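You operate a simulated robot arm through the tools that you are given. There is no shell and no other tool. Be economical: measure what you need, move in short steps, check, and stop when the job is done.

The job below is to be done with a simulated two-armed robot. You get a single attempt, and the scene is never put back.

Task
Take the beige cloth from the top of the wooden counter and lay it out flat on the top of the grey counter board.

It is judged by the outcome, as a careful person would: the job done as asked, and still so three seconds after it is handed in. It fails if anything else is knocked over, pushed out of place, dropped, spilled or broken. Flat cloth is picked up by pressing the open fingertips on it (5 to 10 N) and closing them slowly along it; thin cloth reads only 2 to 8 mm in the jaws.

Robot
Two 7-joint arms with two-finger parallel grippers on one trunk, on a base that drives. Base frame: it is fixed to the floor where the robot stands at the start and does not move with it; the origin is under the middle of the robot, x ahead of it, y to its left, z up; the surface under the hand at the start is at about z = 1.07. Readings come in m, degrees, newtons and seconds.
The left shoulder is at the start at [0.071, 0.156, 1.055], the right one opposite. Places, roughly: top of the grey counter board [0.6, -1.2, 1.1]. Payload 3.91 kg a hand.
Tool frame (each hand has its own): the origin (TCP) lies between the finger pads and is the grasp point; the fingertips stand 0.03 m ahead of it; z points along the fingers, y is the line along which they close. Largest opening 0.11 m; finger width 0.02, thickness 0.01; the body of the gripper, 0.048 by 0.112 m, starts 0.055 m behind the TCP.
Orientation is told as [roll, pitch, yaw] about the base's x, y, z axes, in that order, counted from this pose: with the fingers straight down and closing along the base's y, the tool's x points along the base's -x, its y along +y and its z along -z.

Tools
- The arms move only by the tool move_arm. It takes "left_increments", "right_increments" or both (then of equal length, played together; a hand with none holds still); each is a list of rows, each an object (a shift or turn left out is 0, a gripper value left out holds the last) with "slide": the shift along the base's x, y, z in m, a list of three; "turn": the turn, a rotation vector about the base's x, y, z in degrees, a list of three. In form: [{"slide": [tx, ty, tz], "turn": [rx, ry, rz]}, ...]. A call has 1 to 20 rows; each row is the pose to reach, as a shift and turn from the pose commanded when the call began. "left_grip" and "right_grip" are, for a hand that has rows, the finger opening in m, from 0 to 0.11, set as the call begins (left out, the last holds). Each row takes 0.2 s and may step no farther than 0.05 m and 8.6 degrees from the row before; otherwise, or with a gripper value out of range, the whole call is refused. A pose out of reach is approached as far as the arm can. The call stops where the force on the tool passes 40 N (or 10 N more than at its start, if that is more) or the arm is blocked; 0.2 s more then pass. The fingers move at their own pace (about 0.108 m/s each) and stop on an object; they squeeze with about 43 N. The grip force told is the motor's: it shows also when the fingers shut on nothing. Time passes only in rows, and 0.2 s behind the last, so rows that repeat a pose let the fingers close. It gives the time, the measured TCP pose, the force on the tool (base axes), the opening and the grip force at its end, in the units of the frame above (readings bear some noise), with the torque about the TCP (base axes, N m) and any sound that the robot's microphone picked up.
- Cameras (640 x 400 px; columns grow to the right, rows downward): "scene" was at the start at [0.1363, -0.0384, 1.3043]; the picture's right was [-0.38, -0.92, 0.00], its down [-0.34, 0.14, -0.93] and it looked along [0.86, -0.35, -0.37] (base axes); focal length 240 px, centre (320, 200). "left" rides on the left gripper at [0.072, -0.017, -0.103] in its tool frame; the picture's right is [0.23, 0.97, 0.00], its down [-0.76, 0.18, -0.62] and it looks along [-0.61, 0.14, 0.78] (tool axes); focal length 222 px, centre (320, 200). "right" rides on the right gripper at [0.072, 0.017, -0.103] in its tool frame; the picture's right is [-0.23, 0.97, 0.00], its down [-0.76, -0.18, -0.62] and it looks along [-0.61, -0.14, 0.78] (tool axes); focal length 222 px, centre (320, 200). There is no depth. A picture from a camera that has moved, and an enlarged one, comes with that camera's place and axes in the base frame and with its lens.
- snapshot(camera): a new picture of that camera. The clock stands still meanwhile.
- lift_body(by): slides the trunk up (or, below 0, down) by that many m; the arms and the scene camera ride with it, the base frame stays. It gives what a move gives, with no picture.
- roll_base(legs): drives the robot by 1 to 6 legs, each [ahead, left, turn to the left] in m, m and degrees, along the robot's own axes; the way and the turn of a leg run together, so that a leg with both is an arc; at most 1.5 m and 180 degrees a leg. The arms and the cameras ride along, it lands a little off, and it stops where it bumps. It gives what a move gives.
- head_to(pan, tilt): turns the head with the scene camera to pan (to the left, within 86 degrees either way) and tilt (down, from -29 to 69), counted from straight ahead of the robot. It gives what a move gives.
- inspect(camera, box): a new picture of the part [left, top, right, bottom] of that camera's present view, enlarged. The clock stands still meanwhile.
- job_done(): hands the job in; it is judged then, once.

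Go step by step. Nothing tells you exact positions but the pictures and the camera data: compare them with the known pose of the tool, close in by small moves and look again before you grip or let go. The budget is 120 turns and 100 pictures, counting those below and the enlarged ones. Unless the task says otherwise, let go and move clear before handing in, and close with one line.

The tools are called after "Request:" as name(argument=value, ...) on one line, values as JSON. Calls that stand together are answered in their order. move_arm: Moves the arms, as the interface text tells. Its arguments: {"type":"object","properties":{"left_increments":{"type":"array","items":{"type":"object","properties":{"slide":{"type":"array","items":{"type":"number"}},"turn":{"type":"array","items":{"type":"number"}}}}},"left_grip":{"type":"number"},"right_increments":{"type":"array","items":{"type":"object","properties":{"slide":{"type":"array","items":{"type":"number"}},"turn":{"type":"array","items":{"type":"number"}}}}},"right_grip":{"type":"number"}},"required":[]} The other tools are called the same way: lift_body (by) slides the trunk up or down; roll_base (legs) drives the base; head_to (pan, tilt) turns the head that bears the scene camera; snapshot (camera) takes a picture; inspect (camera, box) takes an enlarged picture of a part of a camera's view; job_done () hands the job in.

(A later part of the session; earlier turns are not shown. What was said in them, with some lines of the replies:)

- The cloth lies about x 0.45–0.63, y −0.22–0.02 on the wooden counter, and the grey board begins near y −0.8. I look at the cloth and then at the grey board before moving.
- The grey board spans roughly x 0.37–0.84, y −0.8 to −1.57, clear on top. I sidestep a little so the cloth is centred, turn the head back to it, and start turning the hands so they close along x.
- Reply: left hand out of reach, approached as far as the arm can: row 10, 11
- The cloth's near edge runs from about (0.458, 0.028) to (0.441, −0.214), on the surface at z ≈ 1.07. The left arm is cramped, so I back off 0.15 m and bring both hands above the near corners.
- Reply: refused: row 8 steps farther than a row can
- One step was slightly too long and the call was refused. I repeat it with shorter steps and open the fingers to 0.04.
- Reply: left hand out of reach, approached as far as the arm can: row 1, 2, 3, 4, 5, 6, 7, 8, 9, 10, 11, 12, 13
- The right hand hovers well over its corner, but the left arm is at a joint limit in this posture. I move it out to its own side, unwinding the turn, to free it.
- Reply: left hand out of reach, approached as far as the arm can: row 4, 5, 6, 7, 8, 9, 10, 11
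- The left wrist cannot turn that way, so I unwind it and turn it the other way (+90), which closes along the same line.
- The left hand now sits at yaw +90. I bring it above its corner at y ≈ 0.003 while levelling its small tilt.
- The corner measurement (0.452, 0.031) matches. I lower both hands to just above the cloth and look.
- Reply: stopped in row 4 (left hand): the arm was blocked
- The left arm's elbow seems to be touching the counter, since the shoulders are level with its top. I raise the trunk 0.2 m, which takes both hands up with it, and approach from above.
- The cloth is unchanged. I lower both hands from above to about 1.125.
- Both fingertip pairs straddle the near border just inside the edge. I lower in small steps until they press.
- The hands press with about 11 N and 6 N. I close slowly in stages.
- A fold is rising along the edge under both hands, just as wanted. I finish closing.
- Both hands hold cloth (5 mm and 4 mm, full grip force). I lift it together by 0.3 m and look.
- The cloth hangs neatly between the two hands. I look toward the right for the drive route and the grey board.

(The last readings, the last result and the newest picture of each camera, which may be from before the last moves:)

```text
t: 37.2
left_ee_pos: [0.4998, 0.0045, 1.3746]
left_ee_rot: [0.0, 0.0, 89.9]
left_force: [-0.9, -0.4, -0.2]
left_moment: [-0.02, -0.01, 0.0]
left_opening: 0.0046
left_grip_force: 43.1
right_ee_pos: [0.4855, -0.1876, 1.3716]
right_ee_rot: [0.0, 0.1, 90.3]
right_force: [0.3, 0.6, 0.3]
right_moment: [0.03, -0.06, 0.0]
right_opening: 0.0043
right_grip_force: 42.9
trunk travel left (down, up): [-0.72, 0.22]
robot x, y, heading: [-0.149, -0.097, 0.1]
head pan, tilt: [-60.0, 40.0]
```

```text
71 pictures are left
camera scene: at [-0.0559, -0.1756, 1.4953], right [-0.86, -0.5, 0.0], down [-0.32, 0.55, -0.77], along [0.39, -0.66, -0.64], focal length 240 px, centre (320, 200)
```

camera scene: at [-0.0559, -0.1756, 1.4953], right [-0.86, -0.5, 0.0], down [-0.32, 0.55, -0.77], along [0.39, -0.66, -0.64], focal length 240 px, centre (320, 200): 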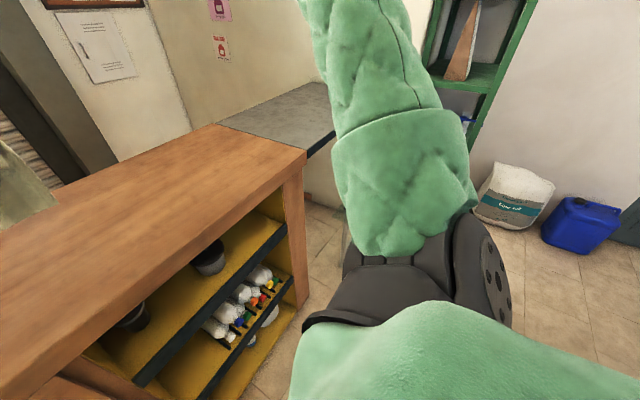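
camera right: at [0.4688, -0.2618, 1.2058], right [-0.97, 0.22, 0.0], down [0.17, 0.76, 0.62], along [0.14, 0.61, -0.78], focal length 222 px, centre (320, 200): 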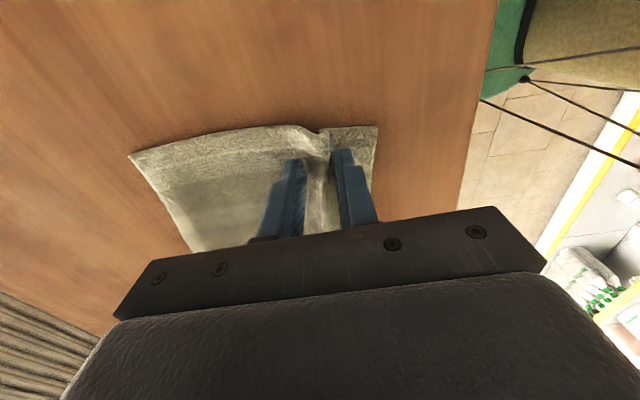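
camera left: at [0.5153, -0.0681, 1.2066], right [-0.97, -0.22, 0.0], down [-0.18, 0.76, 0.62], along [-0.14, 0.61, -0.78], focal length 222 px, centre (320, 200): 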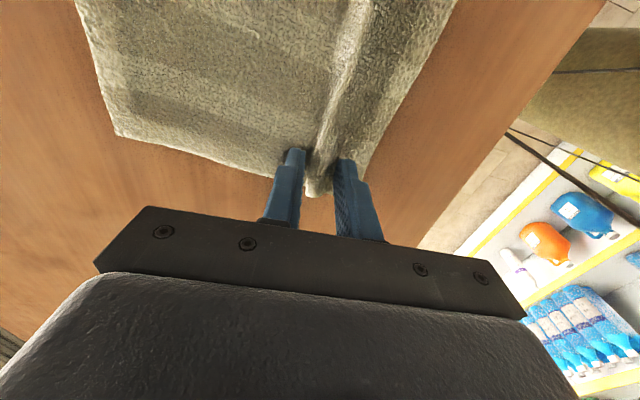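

The arm hides part of the route. I look steeper and further to the right.

Request:
head_to(pan=-86, tilt=45)

Request:
snapshot(camera="scene")

Request:
head_to(pan=-40, tilt=50)

Request:
snapshot(camera="scene")

```text
t: 38.1
left_ee_pos: [0.4994, 0.0054, 1.3744]
left_ee_rot: [0.0, 0.0, 89.9]
left_force: [-0.4, -0.5, 0.3]
left_moment: [-0.03, 0.02, 0.03]
left_opening: 0.0046
left_grip_force: 43.8
right_ee_pos: [0.4857, -0.1861, 1.372]
right_ee_rot: [0.0, 0.0, 90.3]
right_force: [-0.2, 0.7, -0.3]
right_moment: [0.04, -0.01, -0.01]
right_opening: 0.0045
right_grip_force: 43.1
trunk travel left (down, up): [-0.72, 0.22]
robot x, y, heading: [-0.1478, -0.0987, 0.4]
head pan, tilt: [-85.9, 45.0]
```

```text
70 pictures are left
camera scene: at [-0.0927, -0.1833, 1.488], right [-1.0, -0.08, 0.0], down [-0.05, 0.7, -0.71], along [0.05, -0.71, -0.71], focal length 240 px, centre (320, 200)
```

scene: 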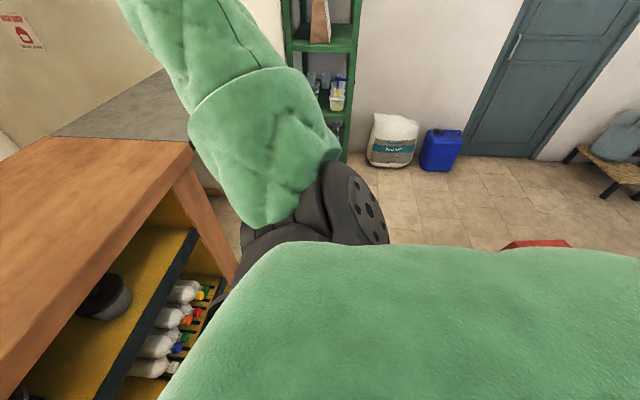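

```text
t: 39.2
left_ee_pos: [0.4995, 0.006, 1.374]
left_ee_rot: [0.0, -0.1, 89.9]
left_force: [0.3, -1.5, 0.3]
left_moment: [-0.05, -0.01, 0.01]
left_opening: 0.0044
left_grip_force: 43.3
right_ee_pos: [0.486, -0.1875, 1.3721]
right_ee_rot: [0.0, 0.1, 90.3]
right_force: [0.7, 0.8, 0.2]
right_moment: [0.03, -0.02, 0.0]
right_opening: 0.0044
right_grip_force: 43.2
trunk travel left (down, up): [-0.72, 0.22]
robot x, y, heading: [-0.1488, -0.0993, 0.5]
head pan, tilt: [-40.0, 50.0]
```

```text
69 pictures are left
camera scene: at [-0.0397, -0.1515, 1.4811], right [-0.64, -0.77, 0.0], down [-0.59, 0.49, -0.64], along [0.49, -0.41, -0.77], focal length 240 px, centre (320, 200)
```

scene: 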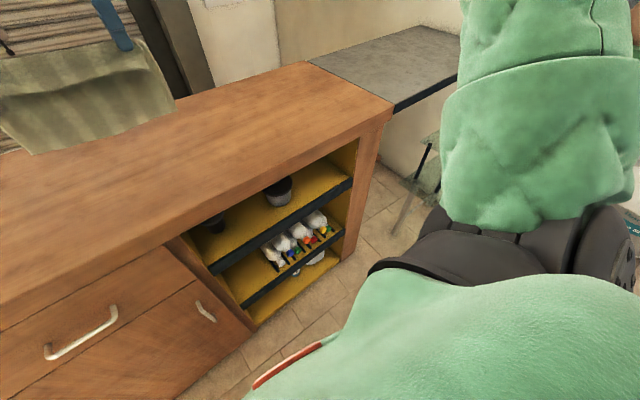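

The route sideways is clear up to about y −1.1, where a small glass table stands in front of the grey board. I'll stop short of it and reach with a right turn; first a 0.4 m sidestep, then a look.

Request:
roll_base(legs=[[0, -0.4, 0]])

Request:
snapshot(camera="scene")

Request:
head_to(pan=-75, tilt=62)

Request:
snapshot(camera="scene")

```text
t: 41.7
left_ee_pos: [0.5022, -0.3891, 1.3748]
left_ee_rot: [0.0, -0.1, 90.3]
left_force: [1.2, -1.0, -0.1]
left_moment: [-0.02, 0.01, -0.03]
left_opening: 0.0045
left_grip_force: 43.6
right_ee_pos: [0.4884, -0.5824, 1.372]
right_ee_rot: [0.1, 0.0, 90.7]
right_force: [0.2, 1.0, -0.2]
right_moment: [0.04, -0.01, -0.02]
right_opening: 0.0041
right_grip_force: 43.1
trunk travel left (down, up): [-0.72, 0.22]
robot x, y, heading: [-0.145, -0.5013, 0.7]
head pan, tilt: [-40.0, 50.0]
```

```text
68 pictures are left
camera scene: at [-0.0366, -0.5496, 1.4811], right [-0.64, -0.77, 0.0], down [-0.59, 0.49, -0.64], along [0.5, -0.41, -0.77], focal length 240 px, centre (320, 200)
```

scene: 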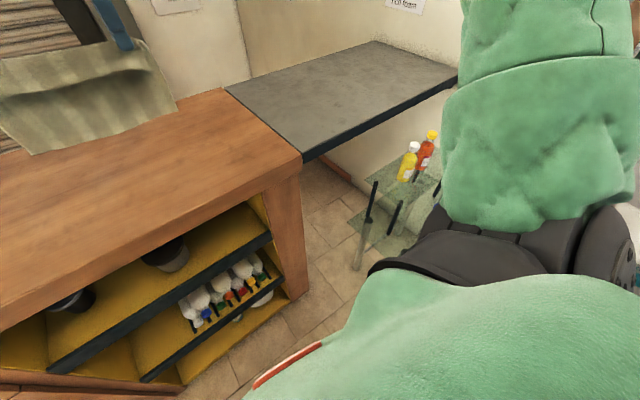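

```text
t: 42.7
left_ee_pos: [0.5002, -0.3893, 1.3742]
left_ee_rot: [0.0, 0.0, 90.1]
left_force: [0.1, -0.5, -0.1]
left_moment: [-0.02, 0.02, -0.01]
left_opening: 0.0046
left_grip_force: 42.2
right_ee_pos: [0.4897, -0.5832, 1.3736]
right_ee_rot: [0.0, 0.1, 90.6]
right_force: [-1.1, -0.5, 0.9]
right_moment: [0.01, -0.03, -0.01]
right_opening: 0.0041
right_grip_force: 43.2
trunk travel left (down, up): [-0.72, 0.22]
robot x, y, heading: [-0.1489, -0.5023, 0.7]
head pan, tilt: [-75.0, 62.0]
```

```text
67 pictures are left
camera scene: at [-0.0788, -0.5624, 1.4663], right [-0.96, -0.27, 0.0], down [-0.24, 0.85, -0.47], along [0.13, -0.45, -0.88], focal length 240 px, centre (320, 200)
```

scene: 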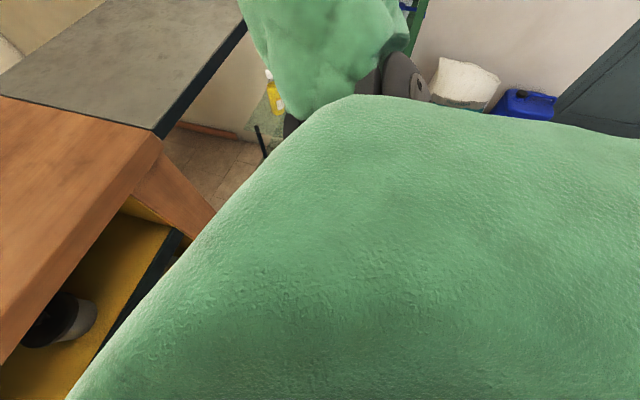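

The grey board's top spans about x 0.385–0.84, y −0.84 to −1.6 and is clear. I sidestep 0.15 m more and turn 22° right, staying clear of the glass table.

Request:
roll_base(legs=[[0, -0.15, 0], [0.03, 0, -22.7]])

Request:
head_to(pan=0, tilt=35)

Request:
snapshot(camera="scene")

```text
t: 45.3
left_ee_pos: [0.525, -0.8053, 1.3746]
left_ee_rot: [0.0, 0.0, 67.2]
left_force: [0.3, -0.9, -0.4]
left_moment: [-0.05, 0.01, 0.0]
left_opening: 0.0045
left_grip_force: 42.9
right_ee_pos: [0.4385, -0.9783, 1.3723]
right_ee_rot: [-0.1, 0.1, 67.8]
right_force: [-0.3, -0.8, 0.8]
right_moment: [-0.03, -0.04, 0.11]
right_opening: 0.0044
right_grip_force: 43.0
trunk travel left (down, up): [-0.72, 0.22]
robot x, y, heading: [-0.1185, -0.655, -22.2]
head pan, tilt: [-75.0, 62.0]
```

```text
t: 46.8
left_ee_pos: [0.5242, -0.8048, 1.3746]
left_ee_rot: [0.0, 0.1, 67.3]
left_force: [-1.2, -1.0, -0.7]
left_moment: [0.0, 0.01, 0.01]
left_opening: 0.0043
left_grip_force: 42.7
right_ee_pos: [0.4372, -0.9772, 1.3719]
right_ee_rot: [0.1, -0.1, 67.7]
right_force: [0.1, 0.7, -0.1]
right_moment: [-0.02, -0.03, 0.1]
right_opening: 0.0042
right_grip_force: 43.2
trunk travel left (down, up): [-0.72, 0.22]
robot x, y, heading: [-0.115, -0.6511, -22.3]
head pan, tilt: [0.0, 35.0]
```

```text
66 pictures are left
camera scene: at [0.0129, -0.7085, 1.5028], right [-0.38, -0.93, 0.0], down [-0.53, 0.22, -0.82], along [0.76, -0.31, -0.57], focal length 240 px, centre (320, 200)
```

scene: 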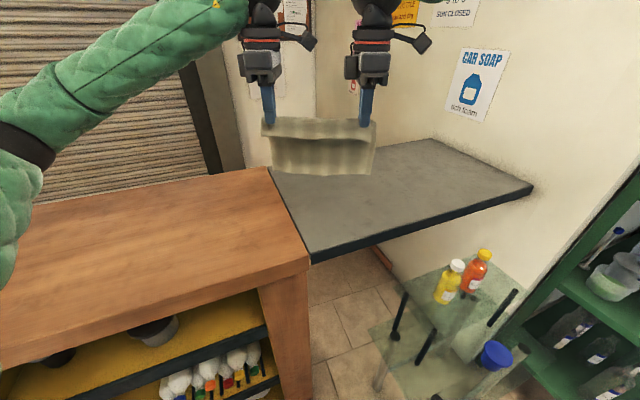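

I'm well placed: the board's top is in full view, with its near-left corner at (0.394, −0.842, 1.07). I carry the hanging cloth out over the board, still high, aiming for the cloth to end centred near (0.6, −1.08).

Request:
move_arm(left_increments=[{"slide": [0.02, -0.024, 0]}, {"slide": [0.04, -0.048, 0]}, {"slide": [0.06, -0.072, 0]}, {"slide": [0.08, -0.096, 0]}, {"slide": [0.1, -0.12, 0]}, {"slide": [0.12, -0.144, -0.01]}, {"slide": [0.14, -0.168, -0.03]}, {"slide": [0.155, -0.192, -0.05]}, {"slide": [0.172, -0.215, -0.07]}, {"slide": [0.172, -0.215, -0.08]}, {"slide": [0.172, -0.215, -0.08]}], right_increments=[{"slide": [0.02, -0.024, 0]}, {"slide": [0.04, -0.048, 0]}, {"slide": [0.06, -0.072, 0]}, {"slide": [0.08, -0.096, 0]}, {"slide": [0.1, -0.12, 0]}, {"slide": [0.12, -0.144, -0.01]}, {"slide": [0.14, -0.168, -0.03]}, {"slide": [0.155, -0.192, -0.05]}, {"slide": [0.172, -0.215, -0.07]}, {"slide": [0.172, -0.215, -0.08]}, {"slide": [0.172, -0.215, -0.08]}])

Request:
snapshot(camera="scene")

```text
t: 49.2
left_ee_pos: [0.6938, -1.0203, 1.2954]
left_ee_rot: [0.0, 0.0, 67.3]
left_force: [-1.3, -1.2, -0.8]
left_moment: [0.0, 0.04, -0.02]
left_opening: 0.0044
left_grip_force: 43.4
right_ee_pos: [0.6082, -1.1927, 1.2927]
right_ee_rot: [0.0, 0.0, 67.8]
right_force: [1.6, 0.4, -0.1]
right_moment: [0.02, -0.01, 0.09]
right_opening: 0.0045
right_grip_force: 42.7
trunk travel left (down, up): [-0.72, 0.22]
robot x, y, heading: [-0.1104, -0.6504, -22.8]
head pan, tilt: [0.0, 35.0]
```

```text
65 pictures are left
camera scene: at [0.0124, -0.7089, 1.5029], right [-0.38, -0.93, 0.0], down [-0.53, 0.22, -0.82], along [0.76, -0.31, -0.57], focal length 240 px, centre (320, 200)
```

scene: 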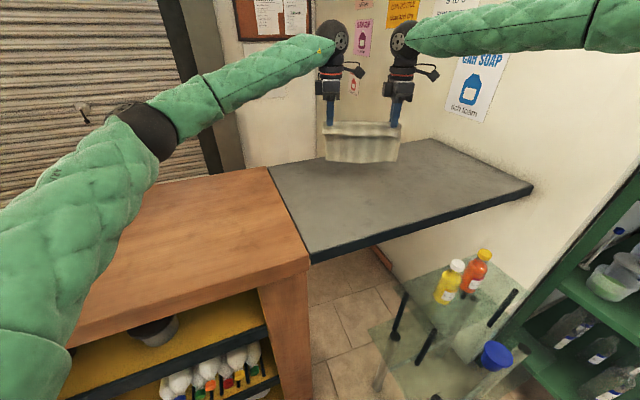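

In place; the bottom edge is about 7 cm above the board. I lower until it almost touches and check.

Request:
move_arm(left_increments=[{"slide": [0, 0, -0.02]}, {"slide": [0, 0, -0.04]}, {"slide": [0, 0, -0.06]}, {"slide": [0, 0, -0.06]}], right_increments=[{"slide": [0, 0, -0.02]}, {"slide": [0, 0, -0.04]}, {"slide": [0, 0, -0.057]}, {"slide": [0, 0, -0.057]}])

Request:
inspect(camera="scene", box=[260, 60, 460, 185])

Request:
snapshot(camera="right")

```text
t: 50.2
left_ee_pos: [0.6962, -1.0187, 1.2353]
left_ee_rot: [0.0, 0.0, 67.4]
left_force: [-0.8, -0.6, -0.6]
left_moment: [-0.04, 0.0, 0.03]
left_opening: 0.0041
left_grip_force: 43.1
right_ee_pos: [0.6092, -1.1934, 1.2355]
right_ee_rot: [0.0, 0.0, 67.7]
right_force: [0.2, 1.1, -0.3]
right_moment: [0.03, -0.01, 0.13]
right_opening: 0.0043
right_grip_force: 42.4
trunk travel left (down, up): [-0.72, 0.22]
robot x, y, heading: [-0.1164, -0.6529, -22.2]
head pan, tilt: [0.0, 35.0]
```

```text
3.20 times, centred on (360, 122) of scene
camera zoom: at [0.0124, -0.7085, 1.5029], right [-0.38, -0.93, 0.0], down [-0.53, 0.22, -0.82], along [0.76, -0.31, -0.57], focal length 767 px, centre (192, 448)
```

zoom: 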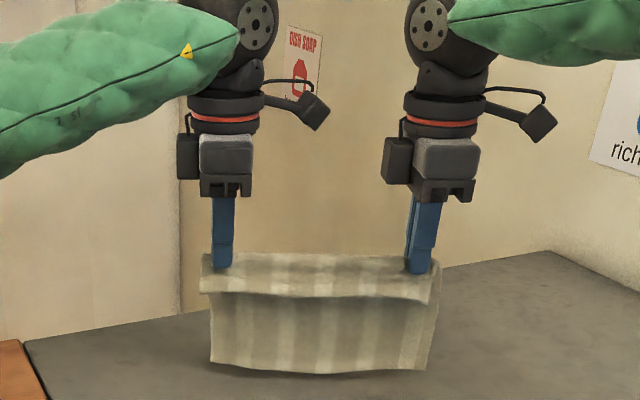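

```text
63 pictures are left
camera right: at [0.5657, -1.2537, 1.3382], right [-0.81, 0.58, 0.0], down [0.45, 0.64, 0.62], along [0.36, 0.51, -0.78], focal length 222 px, centre (320, 200)
```

right: 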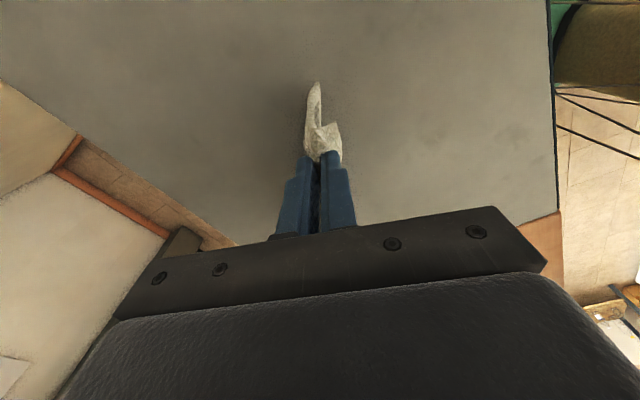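

The lower edge is about to touch, with a 3–4 cm flap on my side of the grip. I draw the hands back along an arc to lay the main part down, stopping with the fingertips about 4 cm up to check.

Request:
move_arm(left_increments=[{"slide": [-0.009, 0.0045, -0.012]}, {"slide": [-0.022, 0.011, -0.018]}, {"slide": [-0.04, 0.02, -0.025]}, {"slide": [-0.058, 0.029, -0.034]}, {"slide": [-0.076, 0.038, -0.047]}, {"slide": [-0.089, 0.045, -0.061]}, {"slide": [-0.1, 0.05, -0.076]}, {"slide": [-0.111, 0.056, -0.09]}, {"slide": [-0.124, 0.063, -0.095]}, {"slide": [-0.124, 0.063, -0.095]}], right_increments=[{"slide": [-0.009, 0.0045, -0.012]}, {"slide": [-0.022, 0.011, -0.018]}, {"slide": [-0.04, 0.02, -0.025]}, {"slide": [-0.058, 0.029, -0.034]}, {"slide": [-0.076, 0.038, -0.047]}, {"slide": [-0.089, 0.045, -0.061]}, {"slide": [-0.1, 0.05, -0.076]}, {"slide": [-0.111, 0.056, -0.09]}, {"slide": [-0.124, 0.063, -0.095]}, {"slide": [-0.124, 0.063, -0.095]}])

Request:
inspect(camera="scene", box=[260, 90, 460, 215])

Request:
snapshot(camera="right")

Request:
snapshot(camera="left")

```text
t: 52.4
left_ee_pos: [0.5723, -0.9558, 1.1386]
left_ee_rot: [0.0, 0.0, 67.3]
left_force: [0.0, 0.6, 0.3]
left_moment: [0.01, -0.01, 0.03]
left_opening: 0.0046
left_grip_force: 43.3
right_ee_pos: [0.4861, -1.1281, 1.1398]
right_ee_rot: [0.0, 0.0, 67.7]
right_force: [0.6, -0.3, -0.9]
right_moment: [0.02, 0.01, 0.1]
right_opening: 0.0042
right_grip_force: 43.1
trunk travel left (down, up): [-0.72, 0.22]
robot x, y, heading: [-0.1153, -0.6531, -22.2]
head pan, tilt: [0.0, 35.0]
```

```text
3.20 times, centred on (360, 152) of scene
camera zoom: at [0.0135, -0.7093, 1.5027], right [-0.38, -0.93, 0.0], down [-0.53, 0.22, -0.82], along [0.76, -0.31, -0.57], focal length 767 px, centre (192, 352)
```

zoom: 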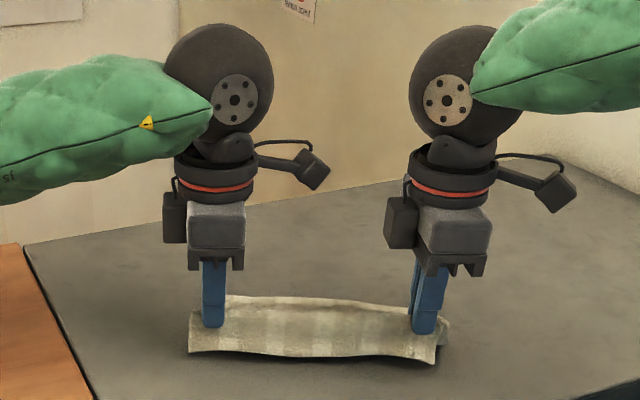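

```text
61 pictures are left
camera right: at [0.4434, -1.1902, 1.243], right [-0.81, 0.58, 0.0], down [0.45, 0.64, 0.62], along [0.36, 0.51, -0.78], focal length 222 px, centre (320, 200)
```

right: 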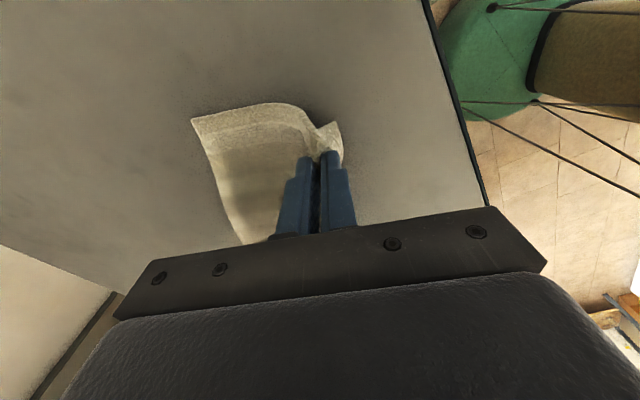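

```text
60 pictures are left
camera left: at [0.5599, -1.03, 1.2418], right [-0.99, 0.17, 0.0], down [0.13, 0.77, 0.62], along [0.1, 0.62, -0.78], focal length 222 px, centre (320, 200)
```

left: 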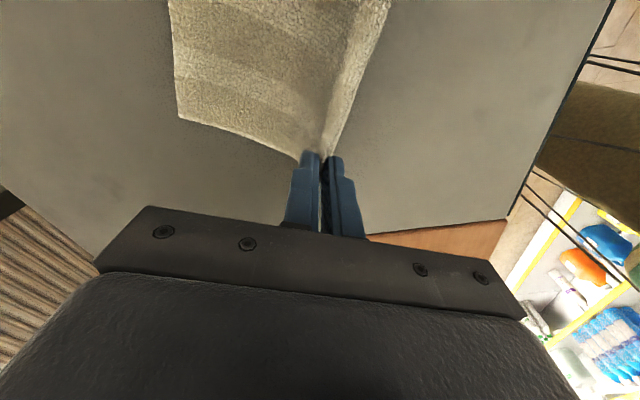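

The main part lies spread and the flap hangs outward toward me. I lower the last 3.5 cm with a slight forward drift so the flap lands outward.

Request:
move_arm(left_increments=[{"slide": [0.001, -0.0005, -0.01]}, {"slide": [0.005, -0.0025, -0.018]}, {"slide": [0.009, -0.0045, -0.025]}, {"slide": [0.011, -0.0055, -0.032]}, {"slide": [0.011, -0.0055, -0.032]}], right_increments=[{"slide": [0.001, -0.0005, -0.01]}, {"slide": [0.005, -0.0025, -0.018]}, {"slide": [0.009, -0.0045, -0.025]}, {"slide": [0.011, -0.0055, -0.033]}, {"slide": [0.011, -0.0055, -0.033]}])

Request:
inspect(camera="scene", box=[260, 90, 460, 215])

Request:
snapshot(camera="right")

```text
t: 53.6
left_ee_pos: [0.5823, -0.9622, 1.1084]
left_ee_rot: [0.0, 0.0, 67.3]
left_force: [-1.1, -1.6, 3.9]
left_moment: [-0.07, -0.02, 0.01]
left_opening: 0.0041
left_grip_force: 43.0
right_ee_pos: [0.4967, -1.1354, 1.1088]
right_ee_rot: [0.0, 0.0, 67.7]
right_force: [0.1, 1.2, 9.3]
right_moment: [0.07, -0.03, 0.1]
right_opening: 0.0042
right_grip_force: 42.3
trunk travel left (down, up): [-0.72, 0.22]
robot x, y, heading: [-0.1123, -0.6532, -22.4]
head pan, tilt: [0.0, 35.0]
```

```text
3.20 times, centred on (360, 152) of scene
camera zoom: at [0.0121, -0.7084, 1.503], right [-0.38, -0.93, 0.0], down [-0.53, 0.22, -0.82], along [0.76, -0.31, -0.57], focal length 767 px, centre (192, 352)
```

zoom: 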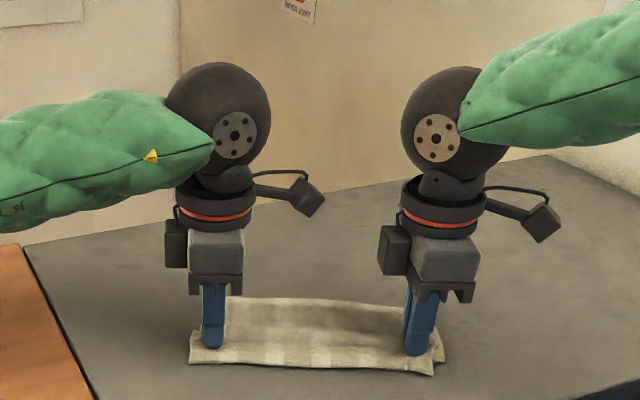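

```text
58 pictures are left
camera right: at [0.454, -1.1965, 1.211], right [-0.82, 0.58, 0.0], down [0.45, 0.64, 0.62], along [0.36, 0.51, -0.78], focal length 222 px, centre (320, 200)
```

right: 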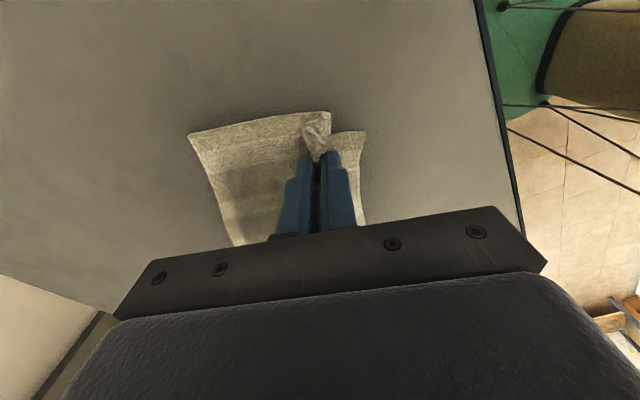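

The cloth is down on the board with the flap lying outward. I open slowly with light pressure so the fingertips spread the fold.

Request:
move_arm(left_grip=0.015, right_grip=0.015, left_increments=[{"slide": [0, 0, -0.001]}, {"slide": [0, 0, -0.001]}], right_increments=[{"slide": [0, 0, 0]}, {"slide": [0, 0, 0]}])

Request:
move_arm(left_grip=0.03, right_grip=0.03, left_increments=[{"slide": [0, 0, -0.001]}, {"slide": [0, 0, -0.001]}], right_increments=[{"slide": [0, 0, 0]}, {"slide": [0, 0, 0]}])

Request:
inspect(camera="scene", box=[260, 90, 460, 215])

Request:
snapshot(camera="right")

Request:
snapshot(camera="left")

```text
t: 54.2
left_ee_pos: [0.5826, -0.9611, 1.1058]
left_ee_rot: [0.0, -0.1, 67.3]
left_force: [0.3, 0.1, 1.0]
left_moment: [-0.03, 0.03, 0.0]
left_opening: 0.0152
left_grip_force: 0.1
right_ee_pos: [0.4972, -1.1347, 1.1058]
right_ee_rot: [0.1, 0.0, 67.7]
right_force: [0.4, -1.1, 3.5]
right_moment: [0.04, -0.02, 0.02]
right_opening: 0.0148
right_grip_force: 0.0
trunk travel left (down, up): [-0.72, 0.22]
robot x, y, heading: [-0.1113, -0.6524, -22.2]
head pan, tilt: [0.0, 35.0]
```

```text
t: 54.8
left_ee_pos: [0.5825, -0.9627, 1.1053]
left_ee_rot: [0.0, 0.0, 67.3]
left_force: [0.4, -0.2, 0.3]
left_moment: [0.01, 0.01, -0.03]
left_opening: 0.0299
left_grip_force: 0.0
right_ee_pos: [0.497, -1.1357, 1.1079]
right_ee_rot: [0.0, 0.0, 67.7]
right_force: [0.1, 0.1, 2.9]
right_moment: [0.0, 0.01, -0.02]
right_opening: 0.0299
right_grip_force: 0.0
trunk travel left (down, up): [-0.72, 0.22]
robot x, y, heading: [-0.1162, -0.6574, -22.0]
head pan, tilt: [0.0, 35.0]
```

```text
3.20 times, centred on (360, 152) of scene
camera zoom: at [0.0129, -0.7087, 1.5028], right [-0.38, -0.93, 0.0], down [-0.53, 0.22, -0.82], along [0.76, -0.31, -0.57], focal length 767 px, centre (192, 352)
```

zoom: 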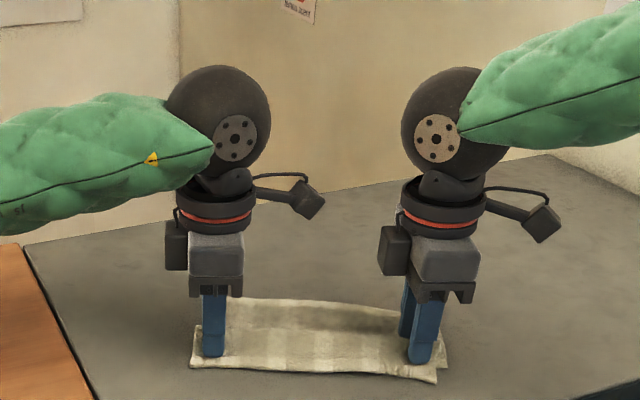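

```text
56 pictures are left
camera right: at [0.4545, -1.1968, 1.21], right [-0.81, 0.58, 0.0], down [0.45, 0.64, 0.62], along [0.36, 0.51, -0.78], focal length 222 px, centre (320, 200)
```

right: 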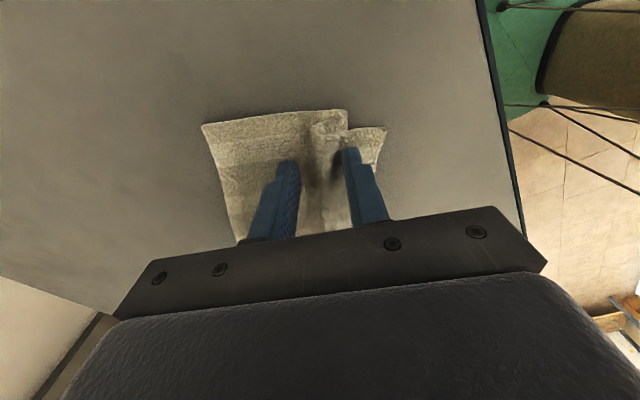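

```text
55 pictures are left
camera left: at [0.5711, -1.0352, 1.2085], right [-0.99, 0.17, 0.0], down [0.13, 0.77, 0.62], along [0.1, 0.61, -0.78], focal length 222 px, centre (320, 200)
```

left: 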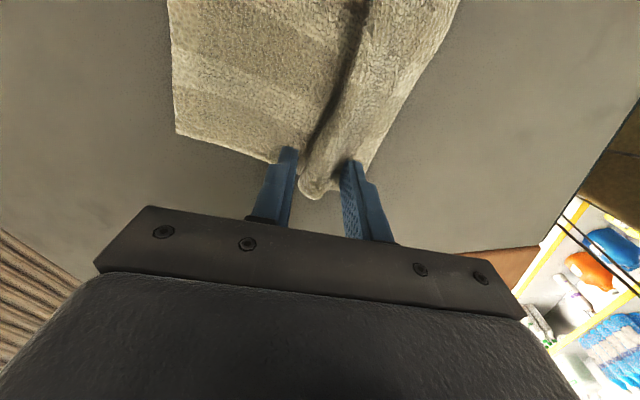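

A ridge remains between the fingers. I press a bit more and keep opening to pull it flat.

Request:
move_arm(left_increments=[{"slide": [0, 0, -0.003]}, {"slide": [0, 0, -0.004]}, {"slide": [0, 0, -0.004]}], right_increments=[{"slide": [0, 0, -0.002]}, {"slide": [0, 0, -0.003]}, {"slide": [0, 0, -0.003]}])

Request:
move_arm(left_grip=0.045, right_grip=0.045, left_increments=[{"slide": [0, 0, 0]}, {"slide": [0, 0, 0]}], right_increments=[{"slide": [0, 0, 0]}, {"slide": [0, 0, 0]}])

Request:
snapshot(camera="right")

Request:
snapshot(camera="left")

```text
t: 55.6
left_ee_pos: [0.5822, -0.9618, 1.1034]
left_ee_rot: [0.1, 0.1, 67.3]
left_force: [0.7, -1.1, 5.0]
left_moment: [-0.03, 0.01, -0.02]
left_opening: 0.03
left_grip_force: 0.1
right_ee_pos: [0.4974, -1.1349, 1.1068]
right_ee_rot: [-0.1, 0.0, 67.7]
right_force: [1.6, -2.2, 11.8]
right_moment: [-0.06, 0.11, 0.01]
right_opening: 0.0289
right_grip_force: 0.1
trunk travel left (down, up): [-0.72, 0.22]
robot x, y, heading: [-0.1162, -0.6546, -22.3]
head pan, tilt: [0.0, 35.0]
```

```text
t: 56.2
left_ee_pos: [0.5819, -0.9612, 1.1022]
left_ee_rot: [0.0, -0.1, 67.3]
left_force: [0.1, -1.0, 5.3]
left_moment: [-0.03, 0.02, 0.0]
left_opening: 0.0446
left_grip_force: 0.0
right_ee_pos: [0.4959, -1.1352, 1.1043]
right_ee_rot: [0.0, 0.0, 67.8]
right_force: [2.9, -1.1, 14.2]
right_moment: [0.09, 0.19, 0.01]
right_opening: 0.0435
right_grip_force: 0.0
trunk travel left (down, up): [-0.72, 0.22]
robot x, y, heading: [-0.1155, -0.6525, -22.2]
head pan, tilt: [0.0, 35.0]
```

```text
54 pictures are left
camera right: at [0.4535, -1.1957, 1.2078], right [-0.82, 0.58, 0.0], down [0.45, 0.64, 0.62], along [0.36, 0.51, -0.78], focal length 222 px, centre (320, 200)
```

right: 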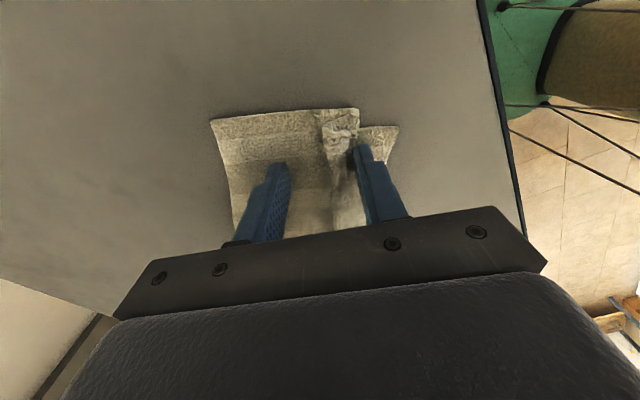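

```text
53 pictures are left
camera left: at [0.5707, -1.0345, 1.2059], right [-0.99, 0.17, 0.0], down [0.13, 0.77, 0.62], along [0.1, 0.61, -0.78], focal length 222 px, centre (320, 200)
```

left: 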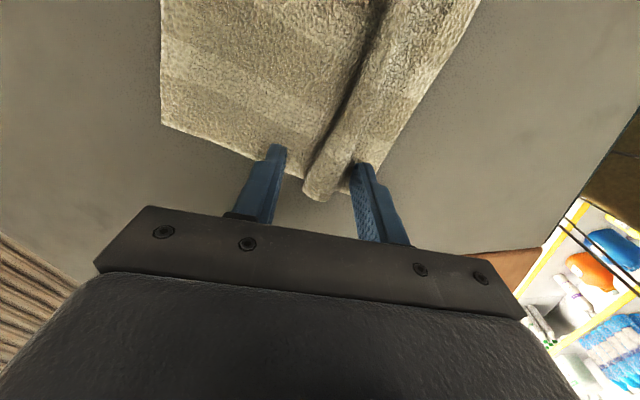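

The ridge has become a pleat leaning toward me. I lift both hands straight up to see the whole cloth before smoothing it.

Request:
move_arm(left_grip=0.06, right_grip=0.06, left_increments=[{"slide": [0, 0, 0.005]}, {"slide": [0, 0, 0.03]}, {"slide": [0, 0, 0.07]}, {"slide": [0, 0, 0.11]}, {"slide": [0, 0, 0.15]}], right_increments=[{"slide": [0, 0, 0.005]}, {"slide": [0, 0, 0.03]}, {"slide": [0, 0, 0.07]}, {"slide": [0, 0, 0.11]}, {"slide": [0, 0, 0.15]}])

Request:
inspect(camera="scene", box=[280, 120, 440, 220])

Request:
snapshot(camera="right")

Request:
snapshot(camera="left")

```text
t: 57.4
left_ee_pos: [0.5795, -0.9606, 1.2549]
left_ee_rot: [0.0, -0.2, 67.4]
left_force: [-0.5, 0.0, 0.0]
left_moment: [0.03, -0.01, -0.01]
left_opening: 0.0602
left_grip_force: 0.1
right_ee_pos: [0.494, -1.1353, 1.2564]
right_ee_rot: [0.0, 0.0, 67.7]
right_force: [0.5, 0.1, 0.1]
right_moment: [-0.02, -0.04, 0.01]
right_opening: 0.0601
right_grip_force: 0.1
trunk travel left (down, up): [-0.72, 0.22]
robot x, y, heading: [-0.1116, -0.6535, -22.1]
head pan, tilt: [0.0, 35.0]
```

```text
4.00 times, centred on (360, 170) of scene
camera zoom: at [0.0109, -0.7081, 1.5028], right [-0.38, -0.93, 0.0], down [-0.53, 0.22, -0.82], along [0.76, -0.31, -0.57], focal length 959 px, centre (160, 320)
```

zoom: 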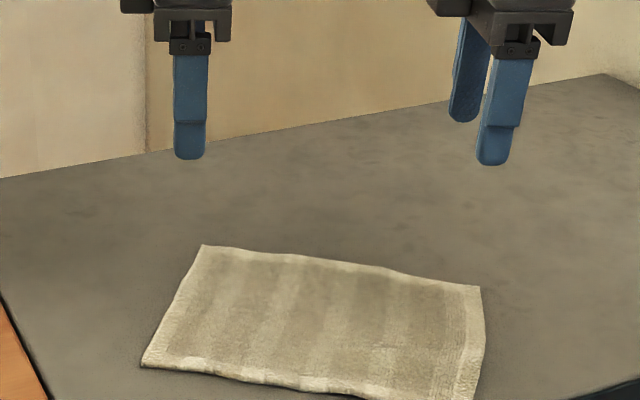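

```text
51 pictures are left
camera right: at [0.4504, -1.1973, 1.3592], right [-0.81, 0.58, 0.0], down [0.45, 0.64, 0.62], along [0.36, 0.51, -0.78], focal length 222 px, centre (320, 200)
```

right: 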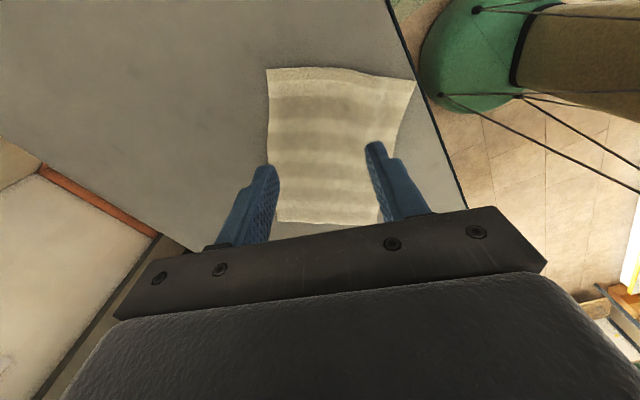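

```text
50 pictures are left
camera left: at [0.5682, -1.0332, 1.3574], right [-0.99, 0.17, 0.0], down [0.13, 0.77, 0.62], along [0.1, 0.62, -0.78], focal length 222 px, centre (320, 200)
```

left: 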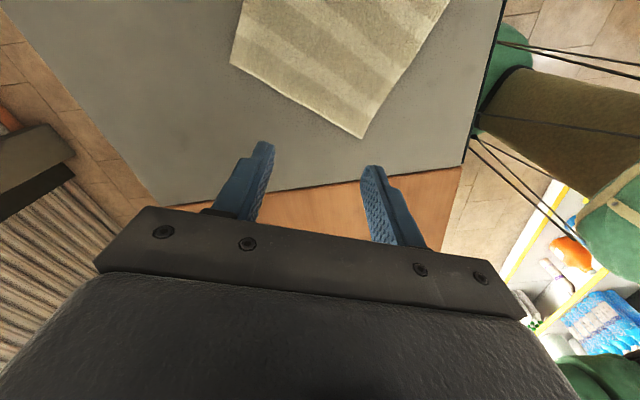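

On release the pleat sprang open and the cloth now lies flat. I check its near edge and margins in full.

Request:
inspect(camera="scene", box=[260, 150, 460, 275])

```text
3.20 times, centred on (360, 212) of scene
camera zoom: at [0.0109, -0.7081, 1.5028], right [-0.38, -0.93, 0.0], down [-0.53, 0.22, -0.82], along [0.76, -0.31, -0.57], focal length 767 px, centre (192, 160)
```

zoom: 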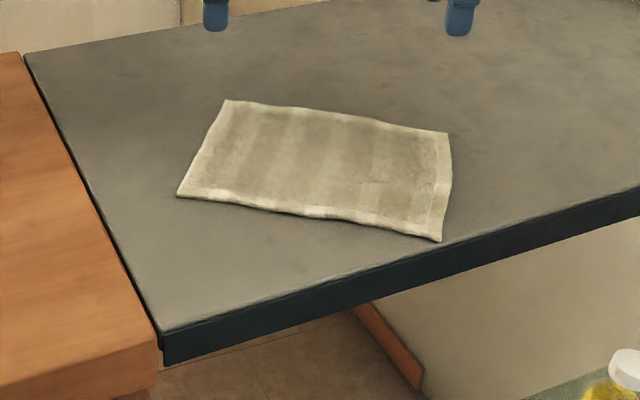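

The cloth is flat, but its near-right corner sits right at the board's front edge. I'll close the fingers, press lightly near the far border and drag the cloth about 6 cm further onto the board.

Request:
move_arm(left_grip=0.0, right_grip=0.0, left_increments=[{"slide": [0.027, -0.034, 0]}, {"slide": [0.053, -0.067, 0]}, {"slide": [0.053, -0.067, -0.04]}, {"slide": [0.053, -0.067, -0.08]}, {"slide": [0.053, -0.067, -0.11]}, {"slide": [0.053, -0.067, -0.135]}, {"slide": [0.053, -0.067, -0.135]}], right_increments=[{"slide": [0.016, -0.015, 0]}, {"slide": [0.0325, -0.029, 0]}, {"slide": [0.0325, -0.029, -0.04]}, {"slide": [0.0325, -0.029, -0.08]}, {"slide": [0.0325, -0.029, -0.11]}, {"slide": [0.0325, -0.029, -0.135]}, {"slide": [0.0325, -0.029, -0.135]}])

Request:
inspect(camera="scene", box=[260, 130, 460, 255])

Request:
snapshot(camera="right")

Request:
snapshot(camera="left")

```text
t: 59.0
left_ee_pos: [0.6333, -1.0274, 1.117]
left_ee_rot: [0.0, 0.0, 67.3]
left_force: [-0.5, -0.3, 0.5]
left_moment: [-0.04, -0.02, 0.0]
left_opening: 0.0
left_grip_force: 37.5
right_ee_pos: [0.527, -1.1653, 1.1202]
right_ee_rot: [0.0, 0.0, 67.7]
right_force: [-0.8, 0.8, 0.2]
right_moment: [-0.01, -0.03, -0.01]
right_opening: 0.0
right_grip_force: 37.4
trunk travel left (down, up): [-0.72, 0.22]
robot x, y, heading: [-0.1146, -0.6511, -22.2]
head pan, tilt: [0.0, 35.0]
```

```text
3.20 times, centred on (360, 192) of scene
camera zoom: at [0.0123, -0.7089, 1.5029], right [-0.38, -0.93, 0.0], down [-0.53, 0.22, -0.82], along [0.76, -0.31, -0.57], focal length 767 px, centre (192, 224)
```

zoom: 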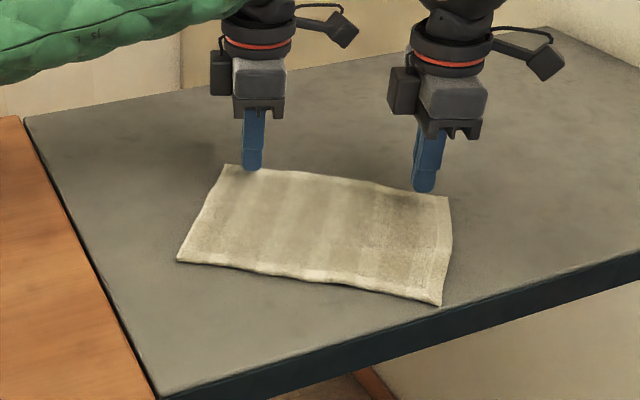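

```text
47 pictures are left
camera right: at [0.4848, -1.2262, 1.2228], right [-0.81, 0.58, 0.0], down [0.45, 0.64, 0.62], along [0.36, 0.51, -0.78], focal length 222 px, centre (320, 200)
```

right: 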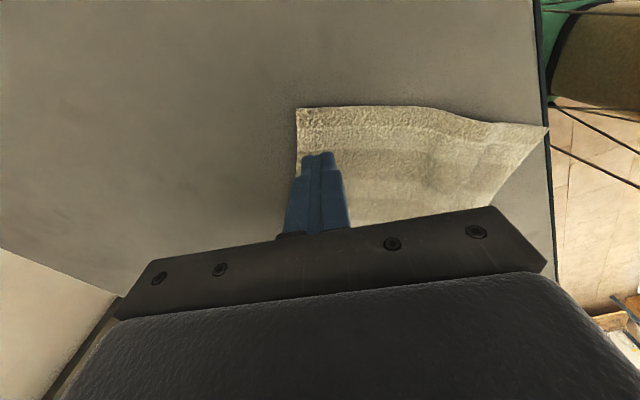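

```text
46 pictures are left
camera left: at [0.6217, -1.1015, 1.2204], right [-0.99, 0.17, 0.0], down [0.13, 0.77, 0.62], along [0.1, 0.61, -0.78], focal length 222 px, centre (320, 200)
```

left: 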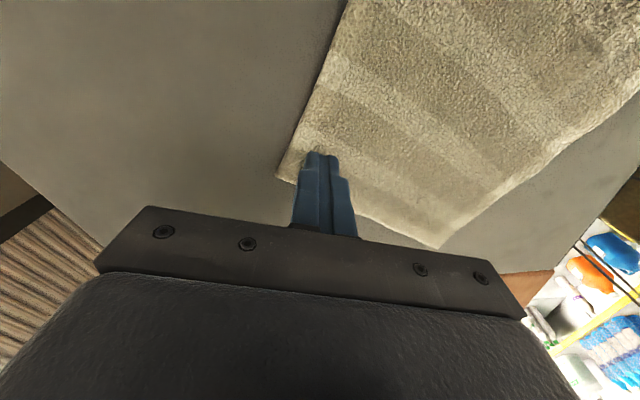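

The fingertips are above the far border as planned, and the right camera confirms the corner is right at the edge. I press down gently.

Request:
move_arm(left_increments=[{"slide": [0, 0, -0.008]}, {"slide": [0, 0, -0.014]}, {"slide": [0, 0, -0.016]}, {"slide": [0, 0, -0.016]}], right_increments=[{"slide": [0, 0, -0.01]}, {"slide": [0, 0, -0.016]}, {"slide": [0, 0, -0.018]}, {"slide": [0, 0, -0.018]}])

```text
t: 60.0
left_ee_pos: [0.635, -1.0278, 1.1021]
left_ee_rot: [-0.2, 0.0, 67.3]
left_force: [1.9, -2.0, 10.9]
left_moment: [-0.02, -0.06, -0.02]
left_opening: 0.0
left_grip_force: 37.5
right_ee_pos: [0.5284, -1.1641, 1.1039]
right_ee_rot: [-0.1, 0.1, 67.7]
right_force: [1.6, -0.3, 3.2]
right_moment: [-0.01, 0.02, 0.01]
right_opening: 0.0001
right_grip_force: 38.1
trunk travel left (down, up): [-0.72, 0.22]
robot x, y, heading: [-0.1133, -0.6516, -22.2]
head pan, tilt: [0.0, 35.0]
```

Request:
move_arm(left_increments=[{"slide": [0, 0, 0.0005]}, {"slide": [0.004, -0.003, 0.0005]}, {"slide": [0.008, -0.006, 0.0005]}, {"slide": [0.012, -0.009, 0.0005]}, {"slide": [0.016, -0.012, 0.0005]}], right_increments=[{"slide": [0, 0, -0.002]}, {"slide": [0.004, -0.003, -0.002]}, {"slide": [0.008, -0.006, -0.002]}, {"slide": [0.012, -0.009, -0.002]}, {"slide": [0.016, -0.012, -0.002]}])

Request:
inspect(camera="scene", box=[260, 130, 460, 255])

```text
t: 61.2
left_ee_pos: [0.6503, -1.0394, 1.1034]
left_ee_rot: [-0.1, -0.1, 67.4]
left_force: [0.0, -0.5, 1.6]
left_moment: [-0.01, 0.01, -0.01]
left_opening: 0.0
left_grip_force: 37.1
right_ee_pos: [0.5443, -1.1746, 1.1022]
right_ee_rot: [-0.2, 0.0, 67.8]
right_force: [-4.5, 2.9, 23.6]
right_moment: [0.11, 0.11, 0.03]
right_opening: 0.0002
right_grip_force: 37.4
trunk travel left (down, up): [-0.72, 0.22]
robot x, y, heading: [-0.1096, -0.65, -22.7]
head pan, tilt: [0.0, 35.0]
```

```text
3.20 times, centred on (360, 192) of scene
camera zoom: at [0.0105, -0.707, 1.5032], right [-0.38, -0.93, 0.0], down [-0.53, 0.22, -0.82], along [0.76, -0.31, -0.57], focal length 767 px, centre (192, 224)
```

zoom: 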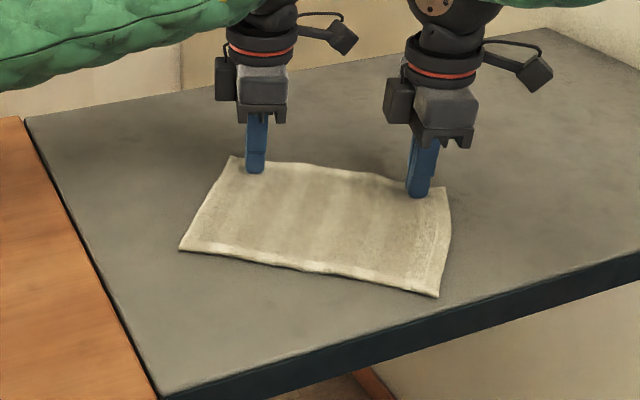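

The cloth follows without wrinkling. I balance the pressure and drag another 4 cm.

Request:
move_arm(left_increments=[{"slide": [0.0, 0.0, -0.001]}, {"slide": [0.004, -0.003, -0.001]}, {"slide": [0.008, -0.006, -0.001]}, {"slide": [0.012, -0.009, -0.001]}, {"slide": [0.016, -0.012, -0.001]}, {"slide": [0.02, -0.015, -0.001]}, {"slide": [0.024, -0.018, -0.001]}, {"slide": [0.028, -0.021, -0.001]}, {"slide": [0.032, -0.024, -0.001]}], right_increments=[{"slide": [0.0, 0.0, 0.001]}, {"slide": [0.004, -0.003, 0.001]}, {"slide": [0.008, -0.006, 0.001]}, {"slide": [0.012, -0.009, 0.001]}, {"slide": [0.016, -0.012, 0.001]}, {"slide": [0.02, -0.015, 0.001]}, {"slide": [0.024, -0.018, 0.001]}, {"slide": [0.028, -0.021, 0.001]}, {"slide": [0.032, -0.024, 0.001]}])

Request:
inspect(camera="scene", box=[260, 130, 460, 255])

```text
t: 63.2
left_ee_pos: [0.6824, -1.0648, 1.1018]
left_ee_rot: [-0.1, 0.0, 67.4]
left_force: [-0.3, 0.8, 6.2]
left_moment: [0.04, 0.03, 0.0]
left_opening: 0.0
left_grip_force: 37.8
right_ee_pos: [0.575, -1.1992, 1.1018]
right_ee_rot: [-0.1, -0.1, 67.8]
right_force: [-1.7, 1.4, 13.3]
right_moment: [0.04, 0.04, -0.03]
right_opening: 0.0
right_grip_force: 38.3
trunk travel left (down, up): [-0.72, 0.22]
robot x, y, heading: [-0.116, -0.6543, -22.3]
head pan, tilt: [0.0, 35.0]
```

```text
3.20 times, centred on (360, 192) of scene
camera zoom: at [0.011, -0.7076, 1.5031], right [-0.38, -0.93, 0.0], down [-0.53, 0.22, -0.82], along [0.76, -0.31, -0.57], focal length 767 px, centre (192, 224)
```

zoom: 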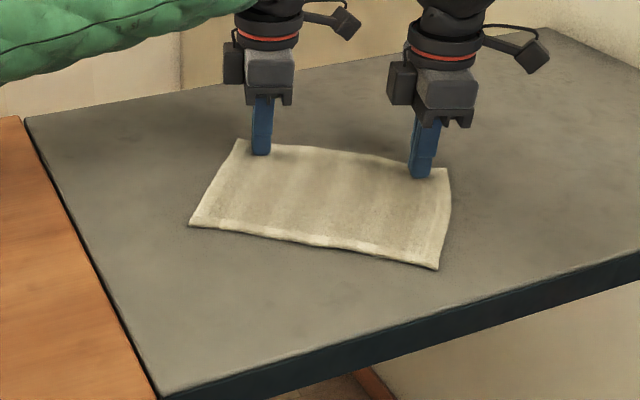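

The cloth is now well inside the board with a clear margin all round. I lift the hands away and check the result.

Request:
move_arm(left_increments=[{"slide": [0, 0, 0.01]}, {"slide": [0, 0, 0.04]}, {"slide": [0, 0, 0.08]}, {"slide": [0, 0, 0.12]}, {"slide": [0, 0, 0.16]}, {"slide": [0, 0, 0.2]}, {"slide": [0, 0, 0.22]}], right_increments=[{"slide": [0, 0, 0.01]}, {"slide": [0, 0, 0.04]}, {"slide": [0, 0, 0.08]}, {"slide": [0, 0, 0.12]}, {"slide": [0, 0, 0.16]}, {"slide": [0, 0, 0.2]}, {"slide": [0, 0, 0.22]}])

Request:
snapshot(camera="scene")

Request:
inspect(camera="scene", box=[300, 150, 420, 225])

```text
t: 64.8
left_ee_pos: [0.6833, -1.0645, 1.32]
left_ee_rot: [0.0, 0.0, 67.4]
left_force: [0.3, -0.3, -0.8]
left_moment: [-0.04, 0.0, -0.01]
left_opening: 0.0001
left_grip_force: 38.1
right_ee_pos: [0.5759, -1.202, 1.3206]
right_ee_rot: [-0.1, 0.0, 67.7]
right_force: [0.1, 1.0, -0.4]
right_moment: [-0.02, -0.03, 0.02]
right_opening: 0.0002
right_grip_force: 37.8
trunk travel left (down, up): [-0.72, 0.22]
robot x, y, heading: [-0.1153, -0.6538, -22.3]
head pan, tilt: [0.0, 35.0]
```

```text
43 pictures are left
camera scene: at [0.0124, -0.7089, 1.5027], right [-0.38, -0.93, 0.0], down [-0.53, 0.22, -0.82], along [0.76, -0.31, -0.57], focal length 240 px, centre (320, 200)
```

scene: 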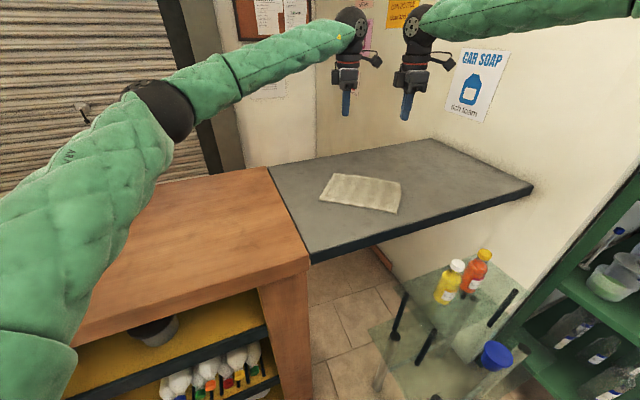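

```text
5.33 times, centred on (360, 188) of scene
camera zoom: at [0.0124, -0.7089, 1.5027], right [-0.38, -0.93, 0.0], down [-0.53, 0.22, -0.82], along [0.76, -0.31, -0.57], focal length 1279 px, centre (107, 267)
```

zoom: 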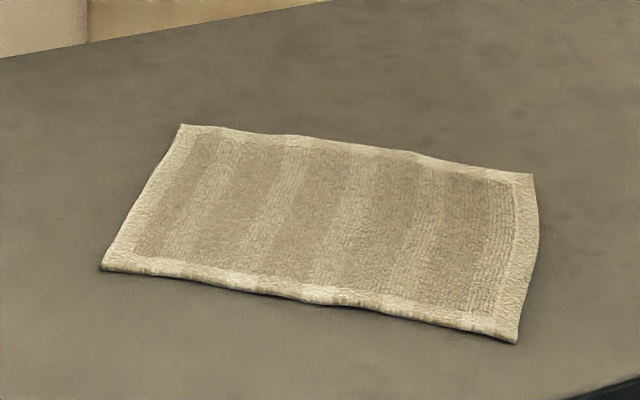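

The cloth lies flat and fully on the grey board, the hands are clear, and nothing else has been disturbed. I hand the job in.

Request:
job_done()

```text
The job is handed in.
```

The beige cloth is off the wooden counter and lies flat and unfolded on the grey counter board, a few centimetres clear of its edges; nothing else was disturbed.
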